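You operate a simulated robot arm through the tools that you are given. There is no shell and no other tool. Be economical: measure what you need, move in short steps, check, and stop when the job is done.

You are at the controls of a simulated two-armed robot. One attempt, no reset.

## Task
Tighten the clamped body's nut to the value on the small orange card.
Fine: use the socket with blue band and the yellow arm; arm up and socket back on its ledge at the end; the clamp, the other socket and the other body stay. Let nothing fall to the floor. Set down upright: socket with blue band. Where these are worked on the way, their far stop is far enough and under half their travel is too little: yellow arm.
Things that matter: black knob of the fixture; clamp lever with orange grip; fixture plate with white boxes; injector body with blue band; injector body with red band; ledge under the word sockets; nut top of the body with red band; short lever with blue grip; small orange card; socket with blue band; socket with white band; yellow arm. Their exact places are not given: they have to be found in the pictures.

It is judged by the outcome, as a careful person would: the job done as asked, and still so three seconds after it is handed in. It fails if anything else is knocked over, pushed out of place, dropped, spilled or broken.

## Robot
Two 7-joint arms with fingered hands on one trunk, on a base that drives. Base frame: it is fixed to the floor where the robot stands at the start and does not move with it; the origin is under the middle of the robot, x ahead of it, y to its left, z up; the surface under the hand at the start is at about z = 0.88. Readings come in m, degrees, newtons and seconds.
The left shoulder is at the start at [0.2, 0.135, 1.12], the right one opposite. Places, roughly: black knob of the fixture [0.5, -0.1, 0.9]; clamp lever with orange grip [0.5, -0.3, 1]; fixture plate with white boxes [0.6, -0.2, 1]; injector body with blue band (5x5x10 cm) [0.6, -0.6, 0.9]; injector body with red band (5x5x10 cm) [0.6, -0.2, 0.9]; ledge under the word sockets [0.8, -0.6, 1.2]; nut top of the body with red band [0.6, -0.2, 1]; short lever with blue grip [0.8, -0.3, 1.2]; socket with blue band (6x5x6 cm) [0.8, -0.5, 1.2]; socket with white band (4x4x6 cm) [0.8, -0.6, 1.2]; yellow arm [0.7, -0.2, 1.2]. Payload 4 kg a hand.
The tool frame of a hand sits at the grasp point between the pads (the TCP): z along the fingers, y along the line on which they close. The tips reach 0.025 m beyond it. Largest opening 0.088 m; the body of the gripper starts 0.029 m behind the TCP. The gripper is a hand of 4 fingers: y runs from the thumb to the fingers, the wrist lies at [-0.013, -0.106, -0.174] in the tool frame, and closing takes about 1.5 s.
Orientation is that of the tool frame in the base frame, as a unit quaternion [x, y, z, w]. With the fingers straight down and the wrist toward the robot, the tool's x, y and z point along [0, 1, 0], [1, 0, 0] and [0, 0, -1] of the base frame.

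## Interface
- The arms move only by the tool drive_tool. It takes "left_motion", "right_motion" or both (then of equal length, played together; a hand with none holds still); each is one flat list of numbers, 7 for each row, row after row: the shift along the tool's x, y, z in units of 100 mm (1.0 is 100 mm), then the turn, a rotation vector about the tool's x, y, z in units of 180 degrees (1.0 is 180 degrees), then the opening, from 0 (shut) to 1 (fully open). In form: [x, y, z, wx, wy, wz, gripper, x, y, z, wx, wy, wz, gripper, ...]. A call has 1 to 12 rows; each row is the pose to reach, as a shift and turn from the pose commanded when the call began, along the tool's axes at that moment. A call with a number of a shift or a turn outside -1 to 1 is refused whole. A row lasts 0.2 s, in which the tool goes at most 0.05 m and 8.6 degrees; a call with a longer step from one row to the next is refused whole, and so is a gripper value outside its range. A pose out of reach is approached as far as the arm can. The call stops where the force on the tool passes 60 N (or 10 N more than at its start, if that is more) or the arm is blocked; 0.2 s more then pass. Each finger travels about 0.153 m/s and halts on what it meets, pressing with about 33 N; the grip force reading is that of the motor and also rises with nothing between the fingers. The clock runs only during rows and for 0.2 s after the last one: add rows that repeat a pose to give the fingers time. The reply holds the time, the measured pose of the TCP, the force on the tool along the base axes, the opening and the grip force, in the units named above and with some noise, with the torque about the TCP (base axes, N m) and any sound that the robot's microphone picked up, and new pictures: "show" is both (left out), scene, wrist or none (wrist: the cameras of the hands that moved).
- Cameras (640 x 400 px; columns grow to the right, rows downward): "scene" is now at [0.1327, -0.0301, 1.7182]; the picture's right is [-0.41, -0.91, 0.00], its down [-0.68, 0.30, -0.67] and it looks along [0.61, -0.27, -0.74] (base axes); focal length 214 px, centre (320, 200). "left" rides on the left gripper at [-0.064, -0.083, -0.098] in its tool frame; the picture's right is [-0.62, -0.37, 0.69], its down [0.71, -0.63, 0.30] and it looks along [0.32, 0.68, 0.65] (tool axes); focal length 265 px, centre (320, 200). "right" rides on the right gripper at [0.064, -0.083, -0.098] in its tool frame; the picture's right is [-0.62, 0.37, -0.69], its down [-0.71, -0.63, 0.30] and it looks along [-0.32, 0.68, 0.65] (tool axes); focal length 265 px, centre (320, 200).
- slide_trunk(by): slides the trunk up (or, below 0, down) by that many m; the arms and the scene camera ride with it, the base frame stays. It gives what a move gives, with no picture.
- drive_base(legs): drives the robot by 1 to 6 legs, each [ahead, left, turn to the left] in m, m and degrees, along the robot's own axes; the way and the turn of a leg run together, so that a leg with both is an arc; at most 1.5 m and 180 degrees a leg. The arms and the cameras ride along, it lands a little off, and it stops where it bumps. It gives what a move gives, and a new picture of the scene camera.
- set_grasp(shape, hand): the hand has 4 fingers and takes this shape, open, in about a second: jaw (thumb against the fingers, like two jaws); tri (thumb and two fingers); tip (a fingertip pinch); poke (one finger out to press); point (the index stretched); flat (the hand flat); cup (the hand cupped); fist (a fist). The gripper value then closes the fingers along that shape, each until it touches; the sizes above hold for jaw. It gives what a move gives, with no picture.
- aim_head(pan, tilt): turns the head with the scene camera to pan (to the left, within 97 degrees either way) and tilt (down, from -29 to 69), counted from straight ahead of the robot. It gives what a move gives, and a new picture of the scene camera.
- point_at(camera, pixels): for up to 12 pixels [column, row] of the newest picture of that camera ("zoom" is the newest enlarged one), the place [x, y, z] in the base frame of the surface seen there, good to about 0.002 m. The clock stands still meanwhile.
- close_up(camera, box): a new picture of the part [left, top, right, bottom] of that camera's present view, enlarged. The clock stands still meanwhile.
- finish_job(): hands the job in; it is judged then, once.

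Keep the steps short. Do not move on a guess: measure, check each grasp and each placing, and mend mistakes. In all there are 80 turns and 260 pictures (those below and enlarged ones count). Leave the grippers open and the arms clear of the work at the hand-in unless told otherwise, and finish with a single line.

The tools are called after "Call:" by a JSON object that holds its "method" and its "body". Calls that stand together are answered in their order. drive_tool: Moves the arms, as the interface text tells. Its arguments: {"type":"object","properties":{"left_motion":{"type":"array"},"right_motion":{"type":"array"},"show":{"type":"string","enum":["both","scene","wrist","none"]}},"required":[]} The other tools are called the same way: slide_trunk (by) slides the trunk up or down; set_grasp (shape, hand) gives the hand a shape; drive_base (legs) drives the base; aim_head (pan, tilt) turns the head that bears the scene camera; point_at (camera, pixels) gives the place of the surface under pixels of a picture; close_up (camera, box) takes an enlarged picture of a part of a camera's view; finish_job () hands the job in.

At the start:

```text
clock: 0.0
left_position: [0.6489, -0.051, 1.5245]
left_ee_rot: [0.707, 0.707, 0.0, -0.001]
left_force: [-0.3, -0.1, 0.4]
left_wrist_torque: [0.0, -0.02, -0.03]
left_gripper_width: 0.0877
left_gripper_force: 0.0
left_shape: jaw
right_position: [0.3695, -0.4266, 1.4824]
right_ee_rot: [0.708, 0.707, 0.001, 0.0]
right_force: [0.2, 0.2, 0.6]
right_wrist_torque: [0.01, 0.01, 0.0]
right_gripper_width: 0.0877
right_gripper_force: 0.1
right_shape: jaw
trunk travel left (down, up): [-0.725, 0.045]
robot x, y, heading: [-0.0001, 0.0015, -0.1]
head pan, tilt: [-24.1, 48.1]
```

scene: 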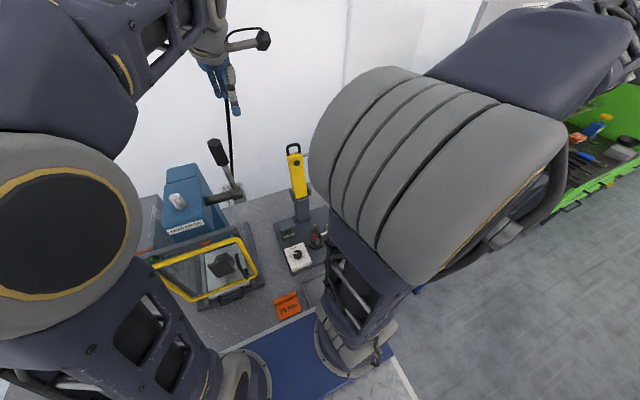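
right: 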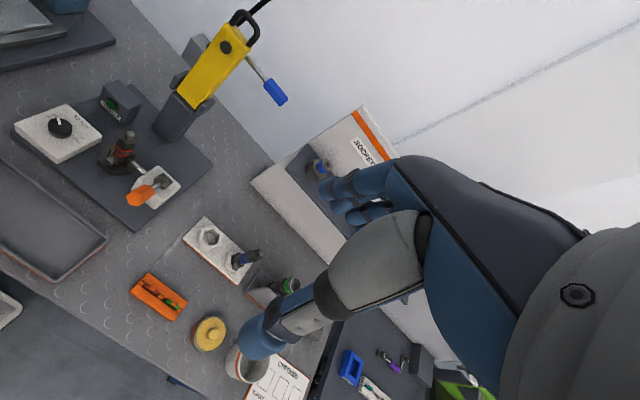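
left: 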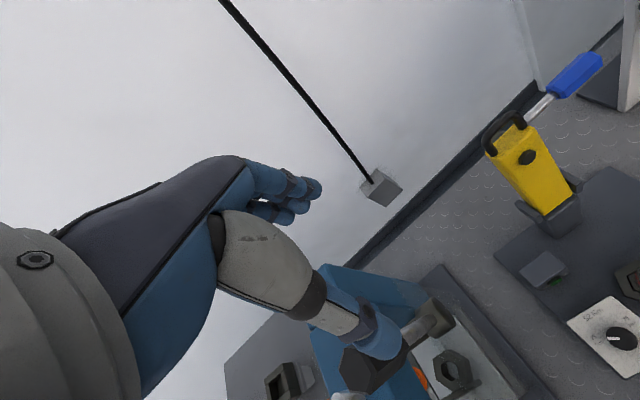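

I see the fixture, yellow arm, and orange card in the pictures. First I enlarge the fixture, the card and the socket ledge.

Call:
{"method": "close_up", "body": {"camera": "scene", "box": [240, 130, 340, 330]}}

Call:
{"method": "close_up", "body": {"camera": "right", "box": [0, 0, 300, 220]}}

Call:
{"method": "close_up", "body": {"camera": "right", "box": [240, 90, 420, 230]}}

Call:
{"method": "close_up", "body": {"camera": "left", "box": [460, 20, 640, 400]}}

```text
2.00 times, centred on (290, 230) of scene
```

zoom: 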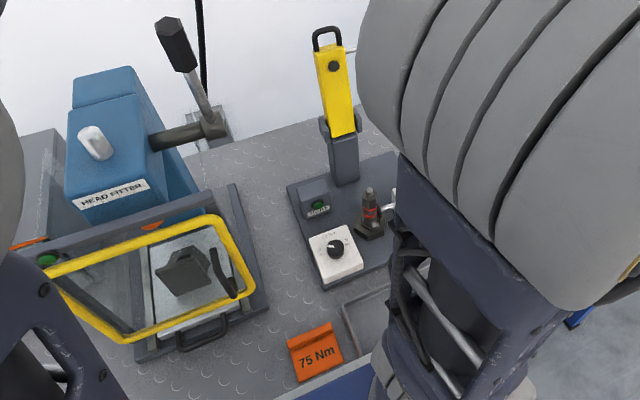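

```text
1.82 times, centred on (150, 110) of right
```

zoom: 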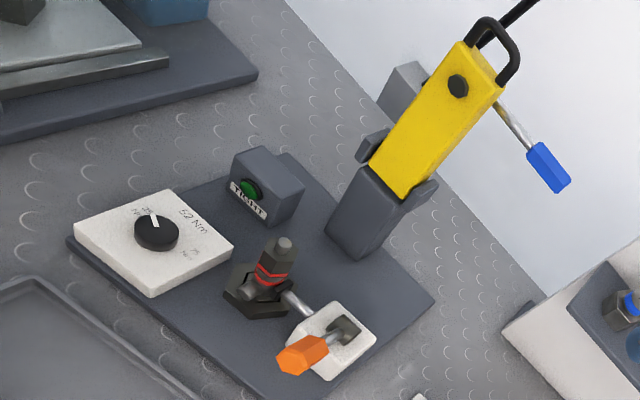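

```text
2.86 times, centred on (330, 160) of right
```

zoom: 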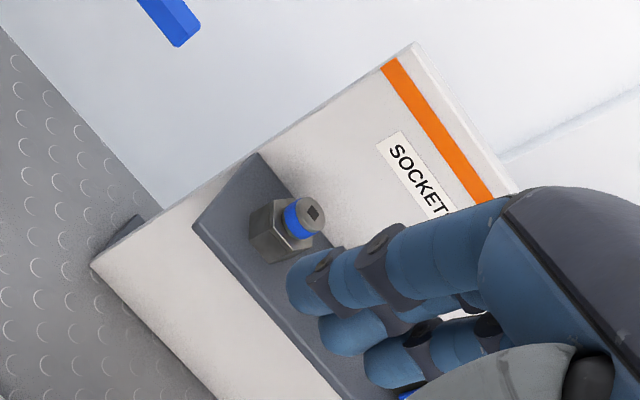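

```text
1.05 times, centred on (550, 210) of left (not enlarged: the box is as wide or as high as the picture)
```

zoom: 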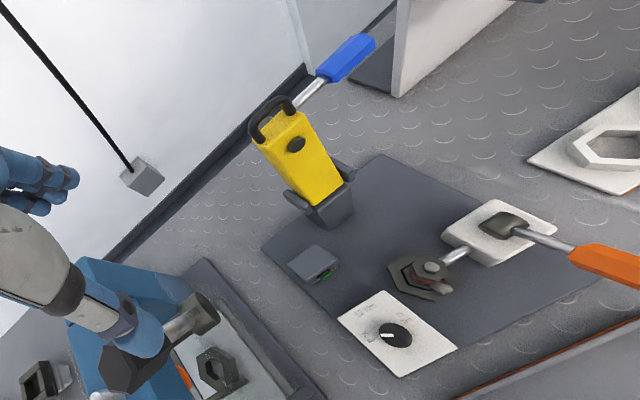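

The card reads 75 Nm. I measure key points in the right and left cameras.

Call:
{"method": "point_at", "body": {"camera": "right", "pixels": [[60, 127], [125, 140], [150, 192], [112, 105], [225, 45], [275, 92], [195, 90], [318, 168], [172, 132], [252, 65], [240, 20]]}}

Call:
{"method": "close_up", "body": {"camera": "right", "box": [0, 70, 140, 180]}}

Call:
{"method": "close_up", "body": {"camera": "left", "box": [470, 30, 640, 230]}}

Call:
{"method": "close_up", "body": {"camera": "scene", "box": [265, 210, 335, 280]}}

```text
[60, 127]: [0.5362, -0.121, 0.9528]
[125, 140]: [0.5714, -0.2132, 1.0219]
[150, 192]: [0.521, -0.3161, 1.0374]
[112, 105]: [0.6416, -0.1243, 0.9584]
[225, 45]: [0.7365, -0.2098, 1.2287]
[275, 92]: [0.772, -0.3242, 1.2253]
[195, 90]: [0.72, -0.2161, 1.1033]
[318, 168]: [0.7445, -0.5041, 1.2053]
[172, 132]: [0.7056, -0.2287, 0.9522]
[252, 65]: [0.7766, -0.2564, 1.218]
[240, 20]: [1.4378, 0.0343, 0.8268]
```

```text
3.64 times, centred on (70, 125) of right
```

zoom: 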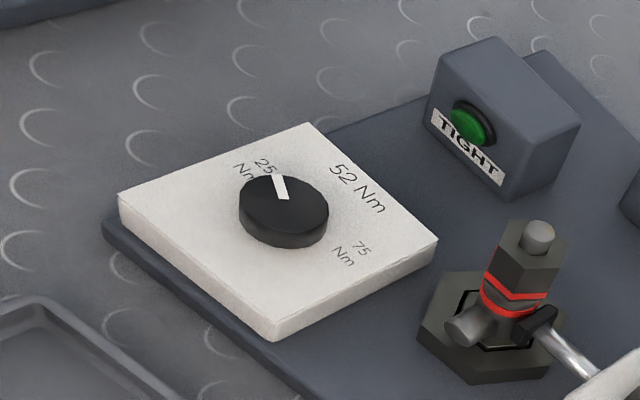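

```text
2.00 times, centred on (555, 130) of left
```

zoom: 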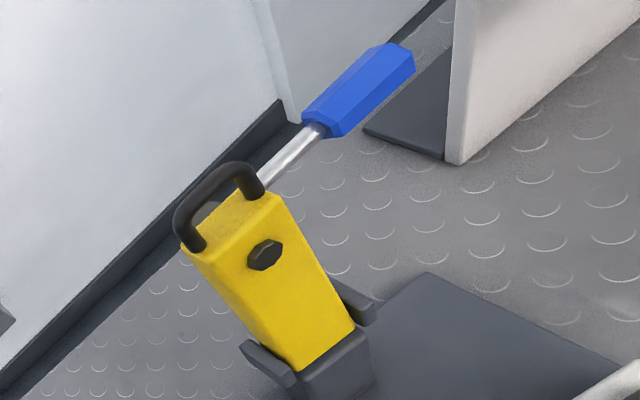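

```text
5.71 times, centred on (300, 245) of scene
```

zoom: 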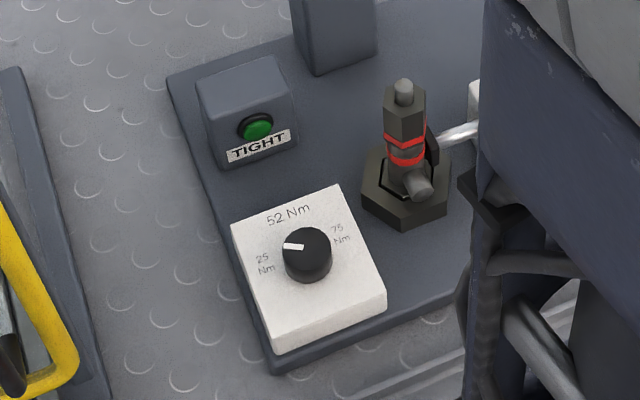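

The knob points at 25; it has to go to 75 (clockwise, past 52). TIGHT looks like a lamp or button. I measure the surroundings of the left hand's way and the knob's size.

Call:
{"method": "point_at", "body": {"camera": "scene", "pixels": [[215, 150], [235, 192], [190, 200], [240, 240], [297, 255], [294, 254], [300, 250], [305, 262], [288, 250], [291, 150]]}}

Call:
{"method": "point_at", "body": {"camera": "left", "pixels": [[620, 340], [606, 346], [634, 338], [618, 328], [622, 352], [575, 325], [606, 372], [525, 156], [548, 105], [580, 75]]}}

```text
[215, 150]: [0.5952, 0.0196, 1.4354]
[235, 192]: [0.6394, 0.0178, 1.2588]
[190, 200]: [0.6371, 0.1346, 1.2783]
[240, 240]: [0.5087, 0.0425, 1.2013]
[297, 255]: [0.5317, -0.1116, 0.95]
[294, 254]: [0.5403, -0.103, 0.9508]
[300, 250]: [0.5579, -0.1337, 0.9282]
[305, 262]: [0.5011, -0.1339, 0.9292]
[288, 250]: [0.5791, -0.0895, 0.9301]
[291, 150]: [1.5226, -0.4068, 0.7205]
```

```text
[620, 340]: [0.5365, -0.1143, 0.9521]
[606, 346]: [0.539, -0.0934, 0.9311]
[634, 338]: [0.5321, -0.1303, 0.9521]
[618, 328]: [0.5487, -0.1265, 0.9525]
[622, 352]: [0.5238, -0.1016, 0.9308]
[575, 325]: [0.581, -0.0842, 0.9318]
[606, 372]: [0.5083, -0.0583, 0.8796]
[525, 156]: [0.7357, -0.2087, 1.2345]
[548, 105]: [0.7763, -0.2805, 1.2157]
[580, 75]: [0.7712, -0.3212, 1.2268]
```

The left side is cramped by the head fitter's lever and frame, so the right hand takes the knob (centre ≈ (0.537,-0.118), top z 0.952). First I lower it at its present place while turning it −60°.

Call:
{"method": "drive_tool", "body": {"right_motion": [0, 0, 0.42, 0, 0, -0.042, 1, 0, 0, 0.84, 0, 0, -0.084, 1, 0, 0, 1.26, 0, 0, -0.126, 1, 0, 0, 1.68, 0, 0, -0.168, 1, 0, 0, 2.1, 0, 0, -0.21, 1], "show": "none"}}

```text
refused: 1.26 is not a number from -1 to 1
```

Shifts are limited to 100 mm per call; I approach in steps on a diagonal without rotation.

Call:
{"method": "drive_tool", "body": {"right_motion": [0.26, 0.14, 0.32, 0, 0, 0, 1, 0.52, 0.28, 0.64, 0, 0, 0, 1, 0.78, 0.42, 0.95, 0, 0, 0, 1], "show": "none"}}

Call:
{"method": "drive_tool", "body": {"right_motion": [0.26, 0.14, 0.32, 0, 0, 0, 1, 0.52, 0.28, 0.64, 0, 0, 0, 1, 0.78, 0.42, 0.95, 0, 0, 0, 1], "show": "scene"}}

```text
clock: 0.8
left_position: [0.6486, -0.0512, 1.5249]
left_ee_rot: [0.706, 0.708, 0.001, 0.0]
left_force: [1.0, 0.1, -0.9]
left_wrist_torque: [0.04, 0.02, -0.04]
left_gripper_width: 0.0875
left_gripper_force: 0.1
left_shape: jaw
right_position: [0.4123, -0.3485, 1.3882]
right_ee_rot: [0.707, 0.707, 0.0, 0.0]
right_force: [0.8, 0.3, 0.3]
right_wrist_torque: [0.01, -0.01, 0.0]
right_gripper_width: 0.0875
right_gripper_force: 0.1
right_shape: jaw
trunk travel left (down, up): [-0.725, 0.045]
robot x, y, heading: [0.0013, 0.0014, -0.4]
head pan, tilt: [-24.1, 48.1]
```

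```text
clock: 1.6
left_position: [0.6481, -0.0511, 1.5247]
left_ee_rot: [0.707, 0.707, 0.0, -0.001]
left_force: [-0.3, -0.4, 0.5]
left_wrist_torque: [-0.02, -0.02, 0.0]
left_gripper_width: 0.0877
left_gripper_force: 0.0
left_shape: jaw
right_position: [0.4531, -0.2703, 1.2924]
right_ee_rot: [0.707, 0.707, 0.001, 0.0]
right_force: [-0.3, -1.3, -1.0]
right_wrist_torque: [0.03, 0.0, 0.02]
right_gripper_width: 0.0876
right_gripper_force: 0.0
right_shape: jaw
trunk travel left (down, up): [-0.725, 0.045]
robot x, y, heading: [0.0004, -0.002, 0.4]
head pan, tilt: [-24.1, 48.1]
```

scene: 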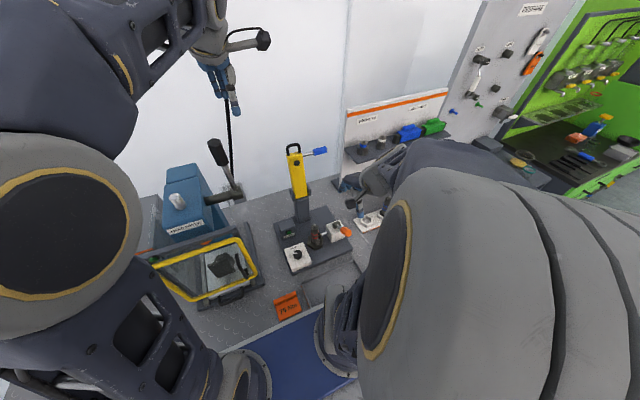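

Clear. I go on toward above the knob, then turn.

Call:
{"method": "drive_tool", "body": {"right_motion": [0.26, 0.14, 0.3, 0, 0, 0, 1, 0.52, 0.28, 0.6, 0, 0, 0, 1, 0.76, 0.42, 0.9, 0, 0, 0, 1], "show": "none"}}

Call:
{"method": "drive_tool", "body": {"right_motion": [0.11, 0.06, 0.12, 0, 0, -0.047, 1, 0.22, 0.12, 0.24, 0, 0, -0.094, 1, 0.33, 0.18, 0.36, 0, 0, -0.141, 1, 0.44, 0.24, 0.48, 0, 0, -0.188, 1, 0.55, 0.3, 0.6, 0, 0, -0.235, 1, 0.66, 0.36, 0.8, 0, 0, -0.282, 1, 0.76, 0.42, 0.98, 0, 0, -0.329, 0.8, 0.76, 0.42, 0.98, 0, 0, -0.333, 0.7]}}

```text
clock: 2.4
left_position: [0.6485, -0.0514, 1.5251]
left_ee_rot: [0.707, 0.707, 0.0, 0.0]
left_force: [0.5, 0.0, -0.5]
left_wrist_torque: [-0.01, 0.0, -0.02]
left_gripper_width: 0.0876
left_gripper_force: 0.0
left_shape: jaw
right_position: [0.5276, -0.2055, 1.2203]
right_ee_rot: [0.707, 0.708, -0.002, 0.0]
right_force: [0.5, 0.1, 0.2]
right_wrist_torque: [0.02, -0.04, 0.02]
right_gripper_width: 0.0877
right_gripper_force: 0.0
right_shape: jaw
right hand out of reach, approached as far as the arm can: row 1, 2, 3
trunk travel left (down, up): [-0.725, 0.045]
robot x, y, heading: [-0.0005, -0.001, 0.0]
head pan, tilt: [-24.1, 48.1]
```

```text
clock: 4.2
left_position: [0.6481, -0.0511, 1.525]
left_ee_rot: [0.707, 0.707, 0.0, 0.0]
left_force: [-0.8, -0.3, -0.9]
left_wrist_torque: [-0.03, 0.01, 0.05]
left_gripper_width: 0.0878
left_gripper_force: 0.1
left_shape: jaw
right_position: [0.5698, -0.1299, 1.1235]
right_ee_rot: [0.259, 0.966, 0.001, 0.001]
right_force: [-0.2, -0.9, -0.5]
right_wrist_torque: [0.02, -0.03, -0.03]
right_gripper_width: 0.062
right_gripper_force: 0.0
right_shape: jaw
trunk travel left (down, up): [-0.725, 0.045]
robot x, y, heading: [0.0011, 0.0026, 0.0]
head pan, tilt: [-24.1, 48.1]
```

scene: 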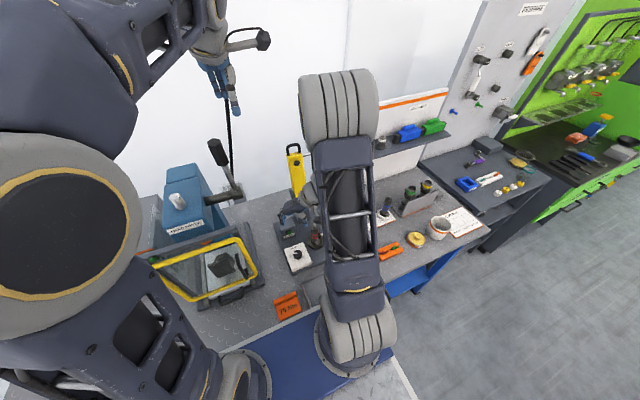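
right: 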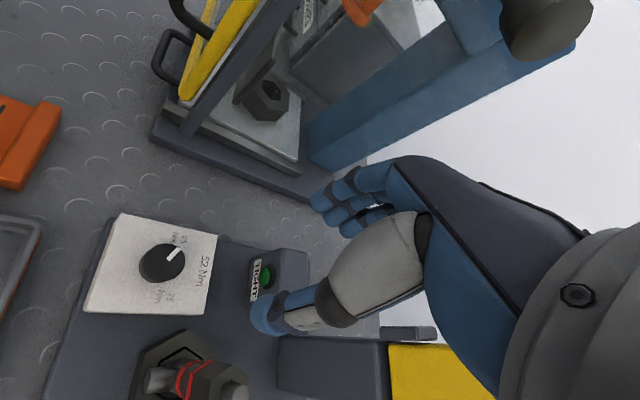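

The arm is folded near the yellow arm; before going on I check how close the elbow is to it.

Call:
{"method": "point_at", "body": {"camera": "scene", "pixels": [[305, 90], [340, 90], [370, 90], [308, 120], [305, 175], [312, 190], [293, 175], [376, 130]]}}

Call:
{"method": "close_up", "body": {"camera": "scene", "box": [260, 130, 360, 270]}}

```text
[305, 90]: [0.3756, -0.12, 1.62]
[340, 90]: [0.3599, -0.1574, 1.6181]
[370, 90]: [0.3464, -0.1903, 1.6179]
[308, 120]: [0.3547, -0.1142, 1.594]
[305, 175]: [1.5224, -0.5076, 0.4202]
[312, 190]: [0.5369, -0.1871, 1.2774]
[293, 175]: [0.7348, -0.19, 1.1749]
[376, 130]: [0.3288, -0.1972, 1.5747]
```

```text
2.86 times, centred on (310, 200) of scene
```

zoom: 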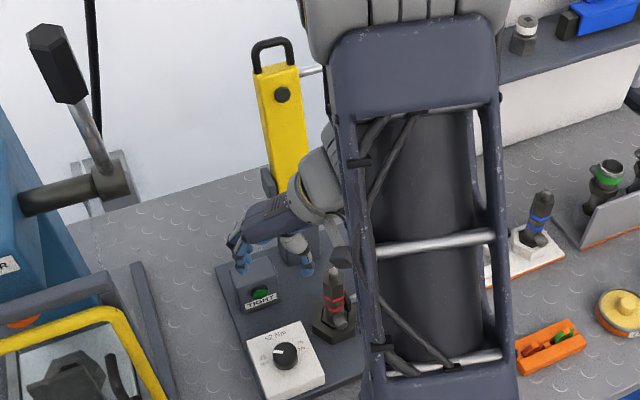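

Elbow is well away. A stance further back and to the right would give a better reach, so I lift the hand and reposition the base: 0.12 back, then 0.30 right.

Call:
{"method": "drive_tool", "body": {"right_motion": [0, 0, -0.45, 0, 0, 0, 0.7, 0, 0, -0.9, 0, 0, 0, 0.7], "show": "none"}}

Call:
{"method": "drive_base", "body": {"legs": [[-0.12, 0, 0], [0, -0.3, 0]]}}

Call:
{"method": "aim_head", "body": {"pan": 0, "tilt": 40}}

```text
clock: 4.8
left_position: [0.6502, -0.0513, 1.5247]
left_ee_rot: [0.707, 0.707, 0.0, 0.001]
left_force: [0.2, 0.3, 0.3]
left_wrist_torque: [-0.01, -0.02, -0.01]
left_gripper_width: 0.0875
left_gripper_force: 0.0
left_shape: jaw
right_position: [0.5721, -0.1282, 1.2153]
right_ee_rot: [0.259, 0.966, -0.001, -0.001]
right_force: [-0.2, -0.8, -0.7]
right_wrist_torque: [0.02, 0.01, 0.02]
right_gripper_width: 0.0617
right_gripper_force: 0.1
right_shape: jaw
trunk travel left (down, up): [-0.725, 0.045]
robot x, y, heading: [0.002, 0.0025, 0.2]
head pan, tilt: [-24.1, 48.1]
```

```text
clock: 7.7
left_position: [0.5289, -0.3525, 1.5247]
left_ee_rot: [0.708, 0.706, 0.0, -0.001]
left_force: [0.3, -0.5, -0.3]
left_wrist_torque: [0.0, -0.01, 0.01]
left_gripper_width: 0.0875
left_gripper_force: 0.1
left_shape: jaw
right_position: [0.4504, -0.4294, 1.2145]
right_ee_rot: [0.261, 0.965, 0.0, -0.001]
right_force: [-0.4, -0.3, 0.3]
right_wrist_torque: [0.0, 0.02, -0.04]
right_gripper_width: 0.0617
right_gripper_force: 0.1
right_shape: jaw
trunk travel left (down, up): [-0.725, 0.045]
robot x, y, heading: [-0.1191, -0.3004, -0.1]
head pan, tilt: [-24.1, 48.1]
```

scene: 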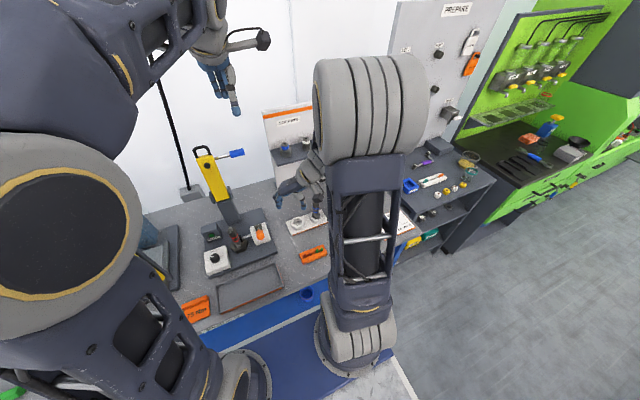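

```text
clock: 8.6
left_position: [0.5293, -0.3529, 1.5242]
left_ee_rot: [0.709, 0.705, 0.0, -0.002]
left_force: [0.0, -0.6, 0.1]
left_wrist_torque: [0.01, -0.02, 0.0]
left_gripper_width: 0.0874
left_gripper_force: 0.1
left_shape: jaw
right_position: [0.4502, -0.4303, 1.2167]
right_ee_rot: [0.26, 0.966, 0.001, 0.0]
right_force: [0.0, 0.0, 0.1]
right_wrist_torque: [-0.02, 0.0, -0.05]
right_gripper_width: 0.0619
right_gripper_force: 0.0
right_shape: jaw
trunk travel left (down, up): [-0.725, 0.045]
robot x, y, heading: [-0.1193, -0.2983, -0.2]
head pan, tilt: [0.0, 40.0]
```

scene: 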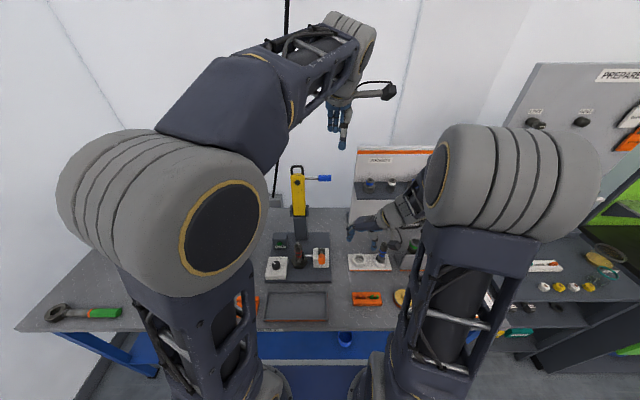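

Good view now. I move the right hand over the knob in three diagonal steps.

Call:
{"method": "drive_tool", "body": {"right_motion": [0.09, 0.35, 0.15, 0, 0, 0, 0.7, 0.18, 0.7, 0.3, 0, 0, 0, 0.7, 0.27, 1, 0.4, 0, 0, 0, 0.7], "show": "none"}}

Call:
{"method": "drive_tool", "body": {"right_motion": [0.09, 0.35, 0.15, 0, 0, 0, 0.7, 0.18, 0.7, 0.3, 0, 0, 0, 0.7, 0.27, 1, 0.4, 0, 0, 0, 0.7], "show": "none"}}

Call:
{"method": "drive_tool", "body": {"right_motion": [0.09, 0.35, 0.15, 0, 0, 0, 0.7, 0.18, 0.7, 0.3, 0, 0, 0, 0.7, 0.27, 1, 0.4, 0, 0, 0, 0.7]}}

Call:
{"method": "close_up", "body": {"camera": "scene", "box": [240, 150, 340, 300]}}

```text
clock: 9.3
left_position: [0.5297, -0.3515, 1.5245]
left_ee_rot: [0.708, 0.706, 0.0, 0.0]
left_force: [-0.5, -0.8, 0.4]
left_wrist_torque: [0.04, -0.02, 0.05]
left_gripper_width: 0.0876
left_gripper_force: 0.1
left_shape: jaw
right_position: [0.4777, -0.3304, 1.175]
right_ee_rot: [0.262, 0.965, -0.001, 0.0]
right_force: [0.7, 0.2, -0.4]
right_wrist_torque: [0.0, 0.02, 0.02]
right_gripper_width: 0.0616
right_gripper_force: 0.1
right_shape: jaw
trunk travel left (down, up): [-0.725, 0.045]
robot x, y, heading: [-0.1193, -0.3, -0.1]
head pan, tilt: [0.0, 40.0]
```

```text
clock: 10.2
left_position: [0.5299, -0.3518, 1.5246]
left_ee_rot: [0.708, 0.706, -0.001, 0.0]
left_force: [-0.7, -0.1, 0.1]
left_wrist_torque: [0.01, -0.01, -0.03]
left_gripper_width: 0.0877
left_gripper_force: 0.1
left_shape: jaw
right_position: [0.5043, -0.2305, 1.134]
right_ee_rot: [0.26, 0.965, -0.001, 0.0]
right_force: [1.0, 0.6, 0.4]
right_wrist_torque: [-0.04, 0.04, 0.01]
right_gripper_width: 0.0618
right_gripper_force: 0.0
right_shape: jaw
trunk travel left (down, up): [-0.725, 0.045]
robot x, y, heading: [-0.1187, -0.3015, -0.2]
head pan, tilt: [0.0, 40.0]
```

```text
clock: 10.9
left_position: [0.5292, -0.3517, 1.5241]
left_ee_rot: [0.708, 0.706, 0.0, 0.0]
left_force: [0.0, -0.5, 0.6]
left_wrist_torque: [0.01, -0.02, 0.02]
left_gripper_width: 0.0873
left_gripper_force: 0.1
left_shape: jaw
right_position: [0.5316, -0.1311, 1.0967]
right_ee_rot: [0.261, 0.965, 0.0, 0.0]
right_force: [0.4, 0.9, -0.8]
right_wrist_torque: [0.01, 0.0, 0.01]
right_gripper_width: 0.0621
right_gripper_force: 0.1
right_shape: jaw
trunk travel left (down, up): [-0.725, 0.045]
robot x, y, heading: [-0.1195, -0.3011, -0.1]
head pan, tilt: [0.0, 40.0]
```

scene: 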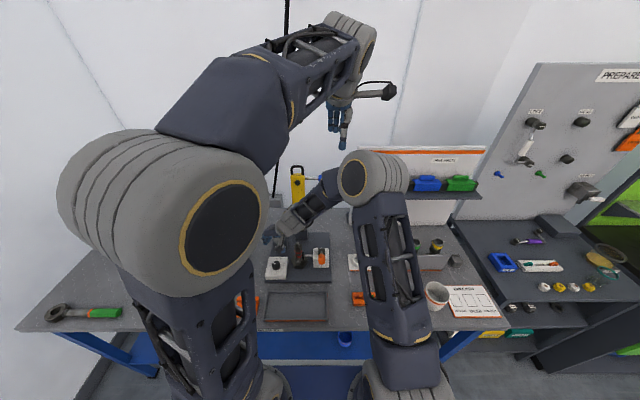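
right: 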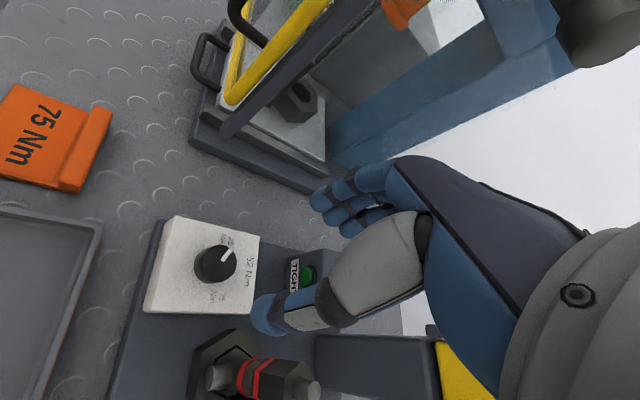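

```text
2.67 times, centred on (290, 225) of scene
```

zoom: 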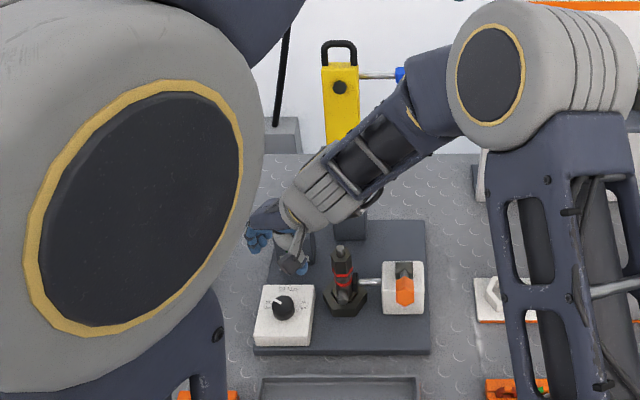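

I measure knob rim, pointer and labels in an enlarged wrist view, and the forearm's distance from the yellow arm.

Call:
{"method": "close_up", "body": {"camera": "right", "box": [140, 200, 300, 320]}}

Call:
{"method": "point_at", "body": {"camera": "scene", "pixels": [[305, 208], [325, 190], [345, 180], [297, 218], [297, 185], [370, 175]]}}

```text
3.33 times, centred on (220, 260) of right
```

zoom: 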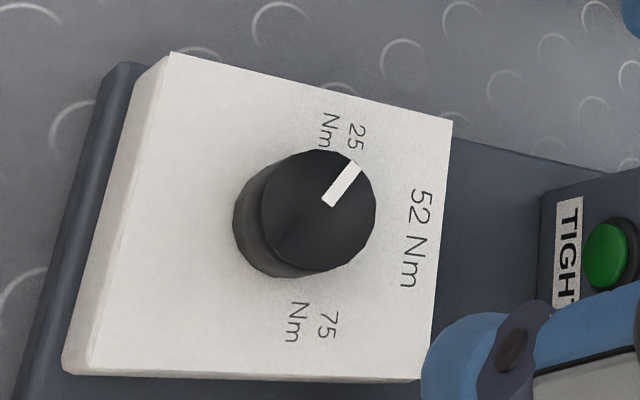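

```text
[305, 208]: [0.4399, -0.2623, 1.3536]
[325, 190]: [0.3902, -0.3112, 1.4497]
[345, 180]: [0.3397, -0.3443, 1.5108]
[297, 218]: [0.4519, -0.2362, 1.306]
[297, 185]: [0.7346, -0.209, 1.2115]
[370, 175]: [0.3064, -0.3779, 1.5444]
```

Call:
{"method": "point_at", "body": {"camera": "zoom", "pixels": [[318, 210], [265, 210], [370, 210], [318, 155], [318, 264], [330, 200], [355, 165], [340, 130], [410, 240], [312, 322], [170, 60], [445, 125]]}}

```text
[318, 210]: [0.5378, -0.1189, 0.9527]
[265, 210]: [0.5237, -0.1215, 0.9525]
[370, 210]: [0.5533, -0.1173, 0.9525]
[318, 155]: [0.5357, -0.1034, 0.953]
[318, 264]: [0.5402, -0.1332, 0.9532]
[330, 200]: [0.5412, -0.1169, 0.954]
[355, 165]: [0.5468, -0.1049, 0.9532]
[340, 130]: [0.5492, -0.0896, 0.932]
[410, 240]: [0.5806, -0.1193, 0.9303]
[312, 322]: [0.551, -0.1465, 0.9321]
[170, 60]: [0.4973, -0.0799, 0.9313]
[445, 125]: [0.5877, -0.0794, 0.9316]
```

Knob centre (0.538,-0.119), radius 16 mm, pointer ≈ 65° left, "75" ≈ 65° right: turn ~125° clockwise. I centre and lower to TCP z≈0.966.

Call:
{"method": "drive_tool", "body": {"right_motion": [0, 0.137, 0.35, 0, 0, 0, 0.7, 0, 0.137, 0.7, 0, 0, 0, 0.7, 0, 0.137, 0.95, 0, 0, 0, 0.7], "show": "wrist"}}

Call:
{"method": "close_up", "body": {"camera": "scene", "box": [240, 200, 340, 290]}}

```text
clock: 11.8
left_position: [0.5304, -0.3535, 1.5246]
left_ee_rot: [0.708, 0.706, 0.0, -0.001]
left_force: [-0.8, 0.6, -0.4]
left_wrist_torque: [0.01, 0.0, 0.01]
left_gripper_width: 0.0874
left_gripper_force: 0.0
left_shape: jaw
right_position: [0.5382, -0.1177, 0.9989]
right_ee_rot: [0.261, 0.965, 0.0, -0.001]
right_force: [-0.4, 0.0, -0.1]
right_wrist_torque: [0.02, -0.01, -0.01]
right_gripper_width: 0.0617
right_gripper_force: 0.1
right_shape: jaw
trunk travel left (down, up): [-0.725, 0.045]
robot x, y, heading: [-0.1173, -0.3038, -0.4]
head pan, tilt: [0.0, 40.0]
```

right: 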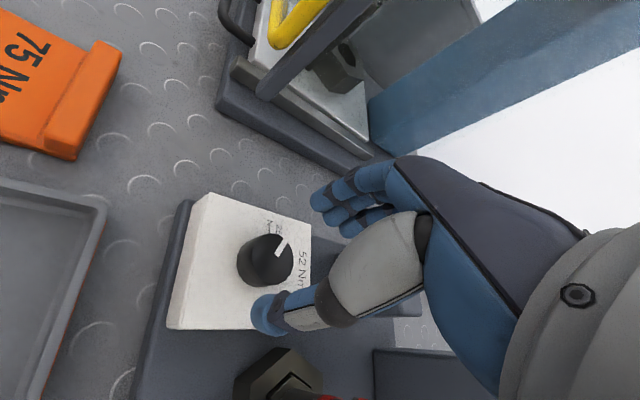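

```text
4.44 times, centred on (290, 245) of scene
```

zoom: 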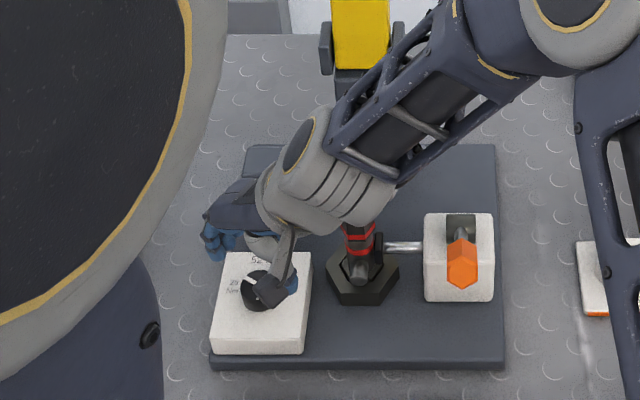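

Aligned (knob top at (265,260), between thumb and fingers). I lower 33 mm and close.

Call:
{"method": "drive_tool", "body": {"right_motion": [0, -0.01, 0.33, 0, 0, 0, 0.7, 0, -0.01, 0.33, 0, 0, 0, 0.3, 0, -0.01, 0.33, 0, 0, 0, 0.1, 0, -0.01, 0.33, 0, 0, 0, 0.1, 0, -0.01, 0.33, 0, 0, 0, 0.1], "show": "wrist"}}

```text
clock: 12.9
left_position: [0.5283, -0.3522, 1.5251]
left_ee_rot: [0.708, 0.706, 0.0, 0.0]
left_force: [-0.3, -0.1, 0.6]
left_wrist_torque: [-0.01, 0.0, -0.03]
left_gripper_width: 0.0876
left_gripper_force: 0.1
left_shape: jaw
right_position: [0.5377, -0.1203, 0.967]
right_ee_rot: [0.261, 0.965, -0.001, 0.0]
right_force: [0.3, -4.2, -2.3]
right_wrist_torque: [-0.03, -0.02, -0.04]
right_gripper_width: 0.0259
right_gripper_force: 33.2
right_shape: jaw
trunk travel left (down, up): [-0.725, 0.045]
robot x, y, heading: [-0.1187, -0.2966, -0.1]
head pan, tilt: [0.0, 40.0]
```

right: 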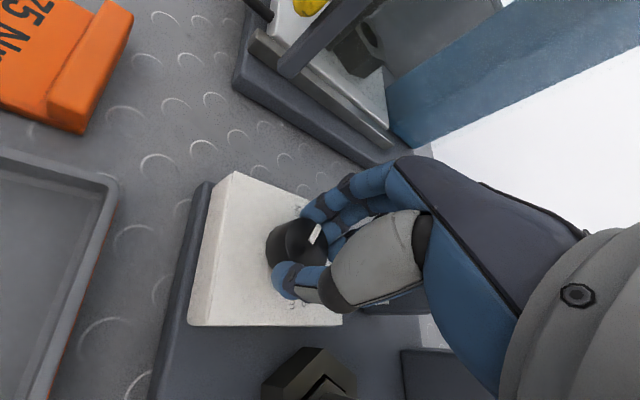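

Gripped. I turn clockwise 64° in 8 rows.

Call:
{"method": "drive_tool", "body": {"right_motion": [0, 0, 0, 0, 0, 0.0445, 0.1, 0, 0, 0, 0, 0, 0.089, 0.1, 0, 0, 0, 0, 0, 0.1335, 0.1, 0, 0, 0, 0, 0, 0.178, 0.1, 0, 0, 0, 0, 0, 0.2225, 0.1, 0, 0, 0, 0, 0, 0.267, 0.1, 0, 0, 0, 0, 0, 0.3115, 0.1, 0, 0, 0, 0, 0, 0.356, 0.1], "show": "both"}}

Call:
{"method": "close_up", "body": {"camera": "scene", "box": [240, 200, 340, 290]}}

```text
clock: 14.8
left_position: [0.5292, -0.3527, 1.5239]
left_ee_rot: [0.708, 0.706, 0.0, 0.0]
left_force: [0.0, 1.2, 0.2]
left_wrist_torque: [0.03, 0.04, 0.0]
left_gripper_width: 0.0876
left_gripper_force: 0.0
left_shape: jaw
right_position: [0.5378, -0.1183, 0.9661]
right_ee_rot: [0.734, 0.679, 0.0, -0.002]
right_force: [-11.6, 1.5, -8.8]
right_wrist_torque: [0.02, 0.2, 0.03]
right_gripper_width: 0.0245
right_gripper_force: 33.2
right_shape: jaw
trunk travel left (down, up): [-0.725, 0.045]
robot x, y, heading: [-0.1178, -0.3016, -0.3]
head pan, tilt: [0.0, 40.0]
```

scene: 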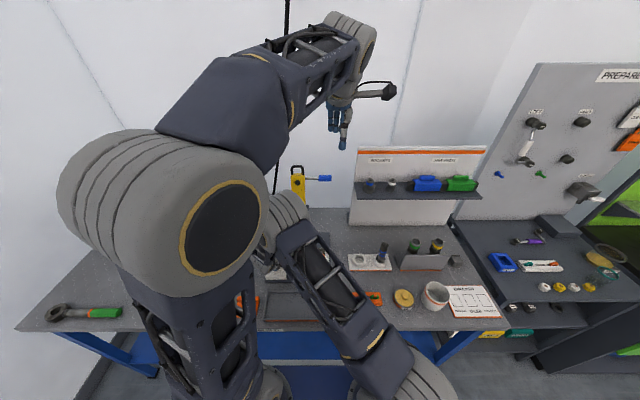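
right: 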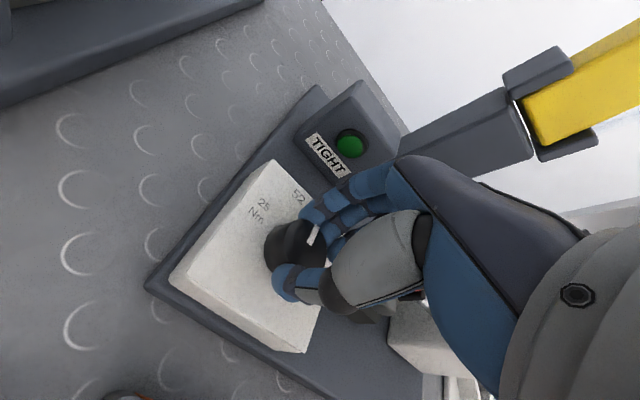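

```text
4.44 times, centred on (290, 245) of scene
```

zoom: 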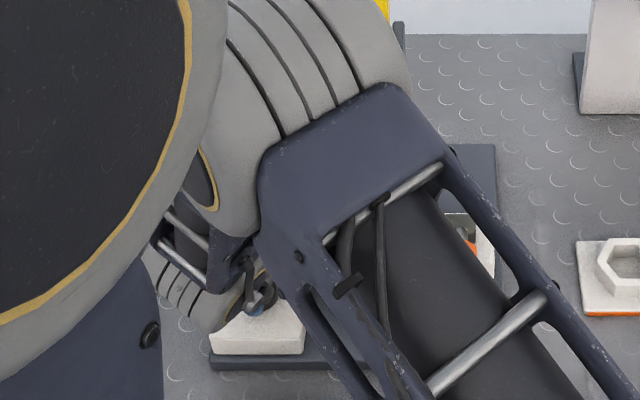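

The knob followed. I open, turn the hand back 64°, and regrip.

Call:
{"method": "drive_tool", "body": {"right_motion": [0, 0, 0, 0, 0, 0, 0.4, 0, 0, 0, 0, 0, 0, 0.7, 0, 0, -0.1, 0, 0, 0, 0.7, 0, 0, -0.1, 0, 0, -0.0445, 0.7, 0, 0, -0.1, 0, 0, -0.089, 0.7, 0, 0, -0.1, 0, 0, -0.1335, 0.7, 0, 0, -0.1, 0, 0, -0.178, 0.7, 0, 0, -0.1, 0, 0, -0.2225, 0.7, 0, 0, -0.1, 0, 0, -0.267, 0.7, 0, 0, -0.1, 0, 0, -0.3115, 0.7, 0, 0, -0.1, 0, 0, -0.356, 0.7, 0, 0, 0, 0, 0, -0.356, 0.7], "show": "wrist"}}

Call:
{"method": "close_up", "body": {"camera": "right", "box": [180, 160, 360, 340]}}

```text
clock: 17.4
left_position: [0.5303, -0.352, 1.5237]
left_ee_rot: [0.708, 0.706, -0.001, 0.0]
left_force: [-0.4, -0.3, 0.0]
left_wrist_torque: [-0.02, -0.01, -0.03]
left_gripper_width: 0.0875
left_gripper_force: 0.0
left_shape: jaw
right_position: [0.5395, -0.1203, 0.9674]
right_ee_rot: [0.26, 0.966, 0.0, 0.0]
right_force: [0.7, -0.1, 0.8]
right_wrist_torque: [-0.01, 0.02, -0.01]
right_gripper_width: 0.0612
right_gripper_force: 0.1
right_shape: jaw
trunk travel left (down, up): [-0.725, 0.045]
robot x, y, heading: [-0.1192, -0.3017, 0.0]
head pan, tilt: [0.0, 40.0]
```

right: 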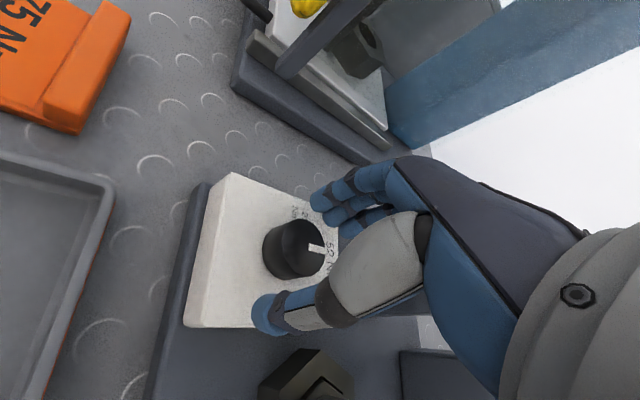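

```text
2.22 times, centred on (270, 250) of right
```

zoom: 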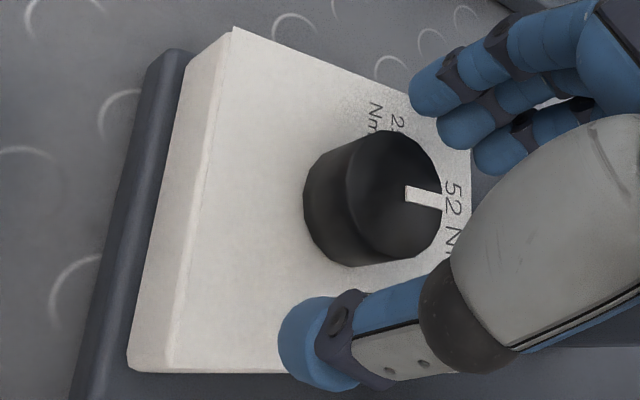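

Pointer now at 52. Second round: close and turn 64° more.

Call:
{"method": "drive_tool", "body": {"right_motion": [0, 0, 0, 0, 0, 0, 0.3, 0, 0, 0, 0, 0, 0, 0.1, 0, 0, 0, 0, 0, 0, 0.1, 0, 0, 0, 0, 0, 0, 0.1, 0, 0, 0, 0, 0, 0.0445, 0.1, 0, 0, 0, 0, 0, 0.089, 0.1, 0, 0, 0, 0, 0, 0.1335, 0.1, 0, 0, 0, 0, 0, 0.178, 0.1, 0, 0, 0, 0, 0, 0.2225, 0.1, 0, 0, 0, 0, 0, 0.267, 0.1, 0, 0, 0, 0, 0, 0.3115, 0.1, 0, 0, 0, 0, 0, 0.356, 0.1], "show": "none"}}

Call:
{"method": "drive_tool", "body": {"right_motion": [0, 0, 0, 0, 0, 0, 0.4, 0, 0, 0, 0, 0, 0, 0.7, 0, 0, -0.25, 0, 0, 0, 0.7, 0, 0, -0.5, 0, 0, -0.0445, 0.7, 0, 0, -0.5, 0, 0, -0.089, 0.7, 0, 0, -0.5, 0, 0, -0.1335, 0.7, 0, 0, -0.5, 0, 0, -0.178, 0.7, 0, 0, -0.5, 0, 0, -0.2225, 0.7, 0, 0, -0.5, 0, 0, -0.267, 0.7, 0, 0, -0.5, 0, 0, -0.3115, 0.7, 0, 0, -0.7, 0, 0, -0.356, 0.7, 0, 0, -1, 0, 0, -0.356, 0.7], "show": "wrist"}}

Call:
{"method": "close_up", "body": {"camera": "right", "box": [140, 170, 320, 310]}}

```text
clock: 19.9
left_position: [0.5293, -0.3533, 1.5237]
left_ee_rot: [0.708, 0.706, 0.0, 0.001]
left_force: [0.3, 0.0, 0.0]
left_wrist_torque: [-0.03, 0.0, -0.02]
left_gripper_width: 0.0877
left_gripper_force: 0.0
left_shape: jaw
right_position: [0.5394, -0.118, 0.9673]
right_ee_rot: [0.734, 0.68, 0.0, -0.001]
right_force: [-7.3, 1.2, 0.0]
right_wrist_torque: [0.06, 0.11, 0.05]
right_gripper_width: 0.0249
right_gripper_force: 33.2
right_shape: jaw
trunk travel left (down, up): [-0.725, 0.045]
robot x, y, heading: [-0.1203, -0.2967, -0.2]
head pan, tilt: [0.0, 40.0]
```

```text
clock: 22.6
left_position: [0.5302, -0.3527, 1.5239]
left_ee_rot: [0.708, 0.706, 0.0, 0.0]
left_force: [-0.1, 0.1, 0.1]
left_wrist_torque: [-0.01, 0.01, 0.02]
left_gripper_width: 0.0876
left_gripper_force: 0.0
left_shape: jaw
right_position: [0.5394, -0.1207, 1.0672]
right_ee_rot: [0.26, 0.966, 0.0, 0.0]
right_force: [0.1, 0.8, 0.5]
right_wrist_torque: [-0.01, 0.01, -0.02]
right_gripper_width: 0.0614
right_gripper_force: 0.0
right_shape: jaw
trunk travel left (down, up): [-0.725, 0.045]
robot x, y, heading: [-0.1213, -0.3008, 0.1]
head pan, tilt: [0.0, 40.0]
```

right: 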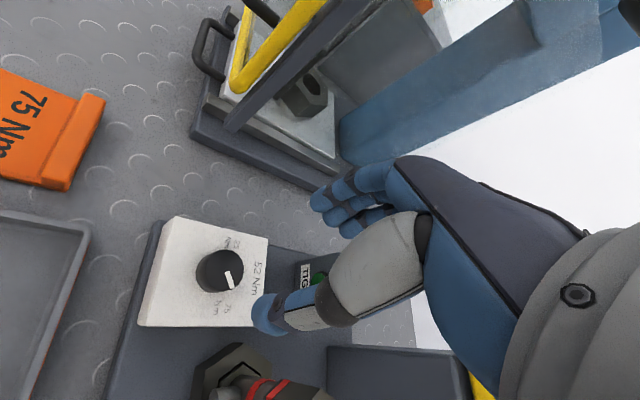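

```text
2.86 times, centred on (230, 240) of right
```

zoom: 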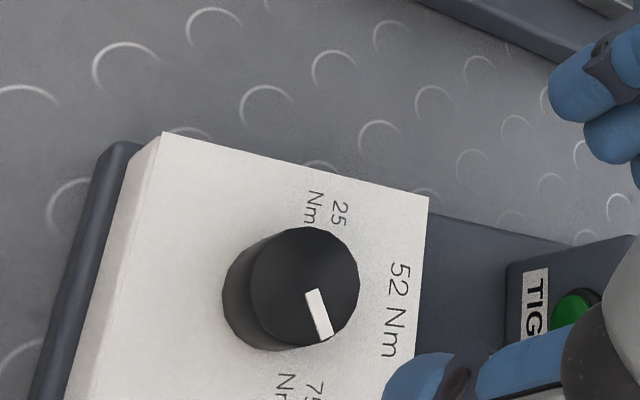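

I measure the pointer's angle.

Call:
{"method": "point_at", "body": {"camera": "zoom", "pixels": [[312, 293], [326, 335], [305, 288], [298, 385], [398, 310]]}}

```text
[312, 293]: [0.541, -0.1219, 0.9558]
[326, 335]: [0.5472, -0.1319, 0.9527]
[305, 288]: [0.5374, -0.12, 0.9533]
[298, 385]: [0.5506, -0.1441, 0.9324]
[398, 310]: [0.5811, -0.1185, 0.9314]
```

Pointer ≈ −57°, mirrored to the starting +57…65°: it is at 75. Now I look at the sockets.

Call:
{"method": "close_up", "body": {"camera": "scene", "box": [340, 140, 480, 220]}}

Call:
{"method": "close_up", "body": {"camera": "left", "box": [320, 0, 640, 200]}}

```text
4.57 times, centred on (410, 180) of scene
```

zoom: 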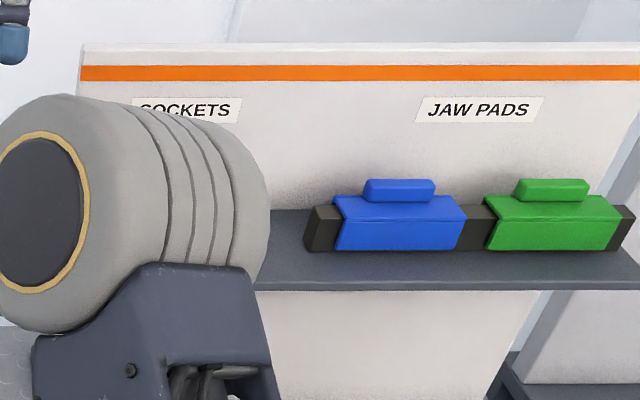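

```text
2.00 times, centred on (480, 100) of left
```

zoom: 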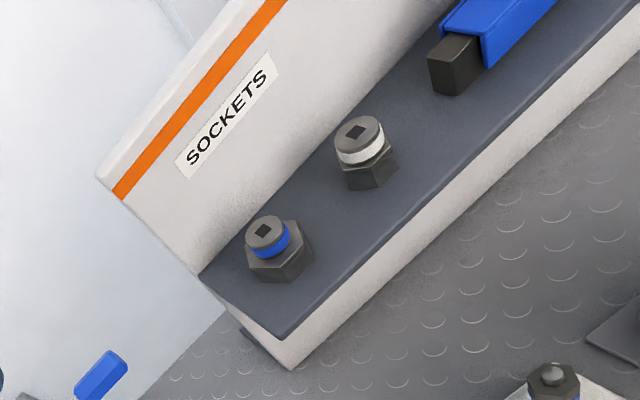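

The left wrist camera sees both sockets well; I measure them and the ledge.

Call:
{"method": "point_at", "body": {"camera": "zoom", "pixels": [[265, 232], [250, 228], [286, 228], [278, 248], [275, 275], [310, 255], [248, 262], [360, 132], [372, 180], [290, 320], [280, 190], [205, 270]]}}

```text
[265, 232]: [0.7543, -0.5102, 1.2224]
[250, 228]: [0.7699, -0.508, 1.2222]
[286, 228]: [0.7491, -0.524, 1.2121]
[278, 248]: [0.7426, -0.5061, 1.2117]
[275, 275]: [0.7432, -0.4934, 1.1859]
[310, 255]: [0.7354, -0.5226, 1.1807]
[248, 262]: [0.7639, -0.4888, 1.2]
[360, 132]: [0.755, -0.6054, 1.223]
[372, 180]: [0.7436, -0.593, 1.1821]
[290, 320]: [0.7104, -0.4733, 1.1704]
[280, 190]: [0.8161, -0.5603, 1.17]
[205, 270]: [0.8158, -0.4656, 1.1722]
```

Blue socket: top centre ≈ (0.758,-0.511,1.222), ledge z 1.17. I zoom tighter on it to learn the hex orientation, and on the nut.

Call:
{"method": "close_up", "body": {"camera": "left", "box": [425, 90, 495, 150]}}

Call:
{"method": "close_up", "body": {"camera": "left", "box": [290, 150, 640, 400]}}

Call:
{"method": "close_up", "body": {"camera": "scene", "box": [280, 225, 335, 275]}}

```text
6.67 times, centred on (460, 120) of left
```

zoom: 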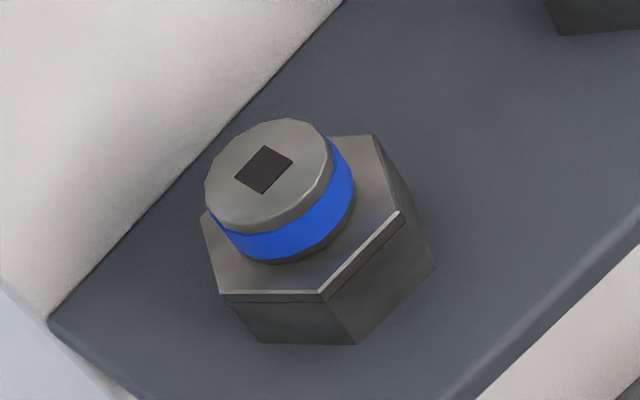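

```text
1.60 times, centred on (465, 275) of left
```

zoom: 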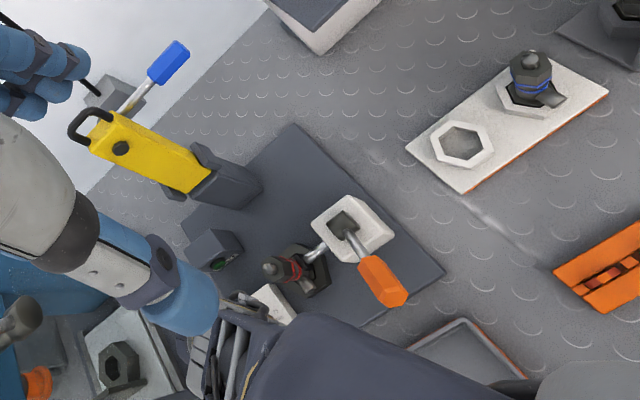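

```text
8.00 times, centred on (308, 250) of scene
```

zoom: 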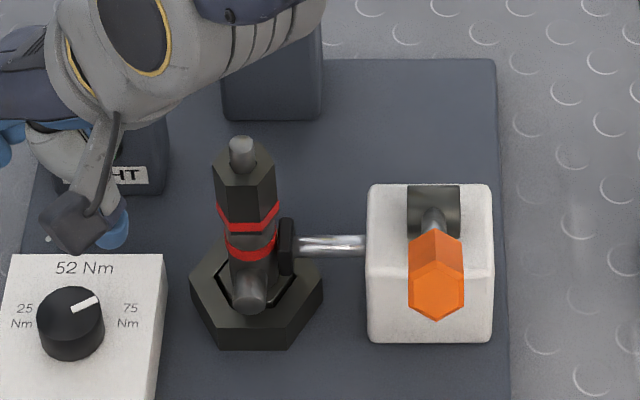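

Knob indeed points to 75. The nut shows a corner toward the robot (flats ±y), the socket on the ledge a flat toward the robot. I measure both more precisely.

Call:
{"method": "point_at", "body": {"camera": "zoom", "pixels": [[247, 210], [219, 190], [275, 190], [230, 205], [265, 205], [242, 145], [246, 170], [250, 290]]}}

Call:
{"method": "close_up", "body": {"camera": "left", "box": [425, 90, 495, 150]}}

```text
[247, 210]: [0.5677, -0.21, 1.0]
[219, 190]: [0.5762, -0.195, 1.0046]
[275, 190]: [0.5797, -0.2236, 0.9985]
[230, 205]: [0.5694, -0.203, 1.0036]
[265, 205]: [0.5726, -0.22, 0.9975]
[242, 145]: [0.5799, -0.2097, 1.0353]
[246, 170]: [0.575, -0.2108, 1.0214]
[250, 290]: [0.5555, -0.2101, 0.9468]
```

```text
6.67 times, centred on (460, 120) of left
```

zoom: 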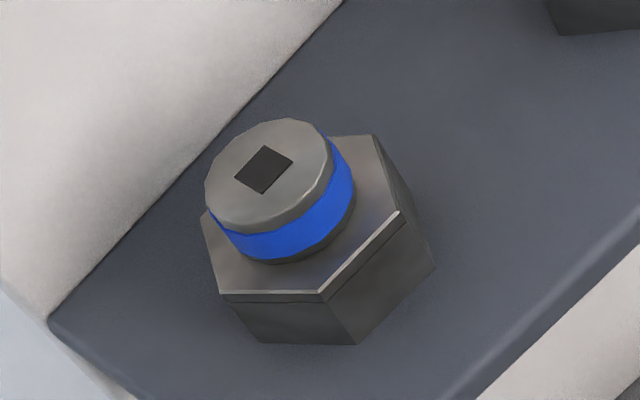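

Call:
{"method": "point_at", "body": {"camera": "zoom", "pixels": [[264, 170], [210, 195], [325, 140], [300, 205], [270, 122], [320, 288], [398, 212], [222, 288], [374, 142], [340, 310], [400, 260], [280, 315]]}}

```text
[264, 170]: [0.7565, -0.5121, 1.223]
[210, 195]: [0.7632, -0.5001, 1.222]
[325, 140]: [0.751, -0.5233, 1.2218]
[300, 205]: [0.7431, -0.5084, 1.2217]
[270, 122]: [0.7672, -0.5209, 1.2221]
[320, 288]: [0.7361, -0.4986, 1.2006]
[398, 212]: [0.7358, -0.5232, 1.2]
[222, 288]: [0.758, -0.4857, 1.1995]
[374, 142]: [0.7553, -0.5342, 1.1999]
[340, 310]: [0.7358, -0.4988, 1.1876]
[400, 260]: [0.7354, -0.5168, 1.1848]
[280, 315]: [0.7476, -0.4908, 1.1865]
```

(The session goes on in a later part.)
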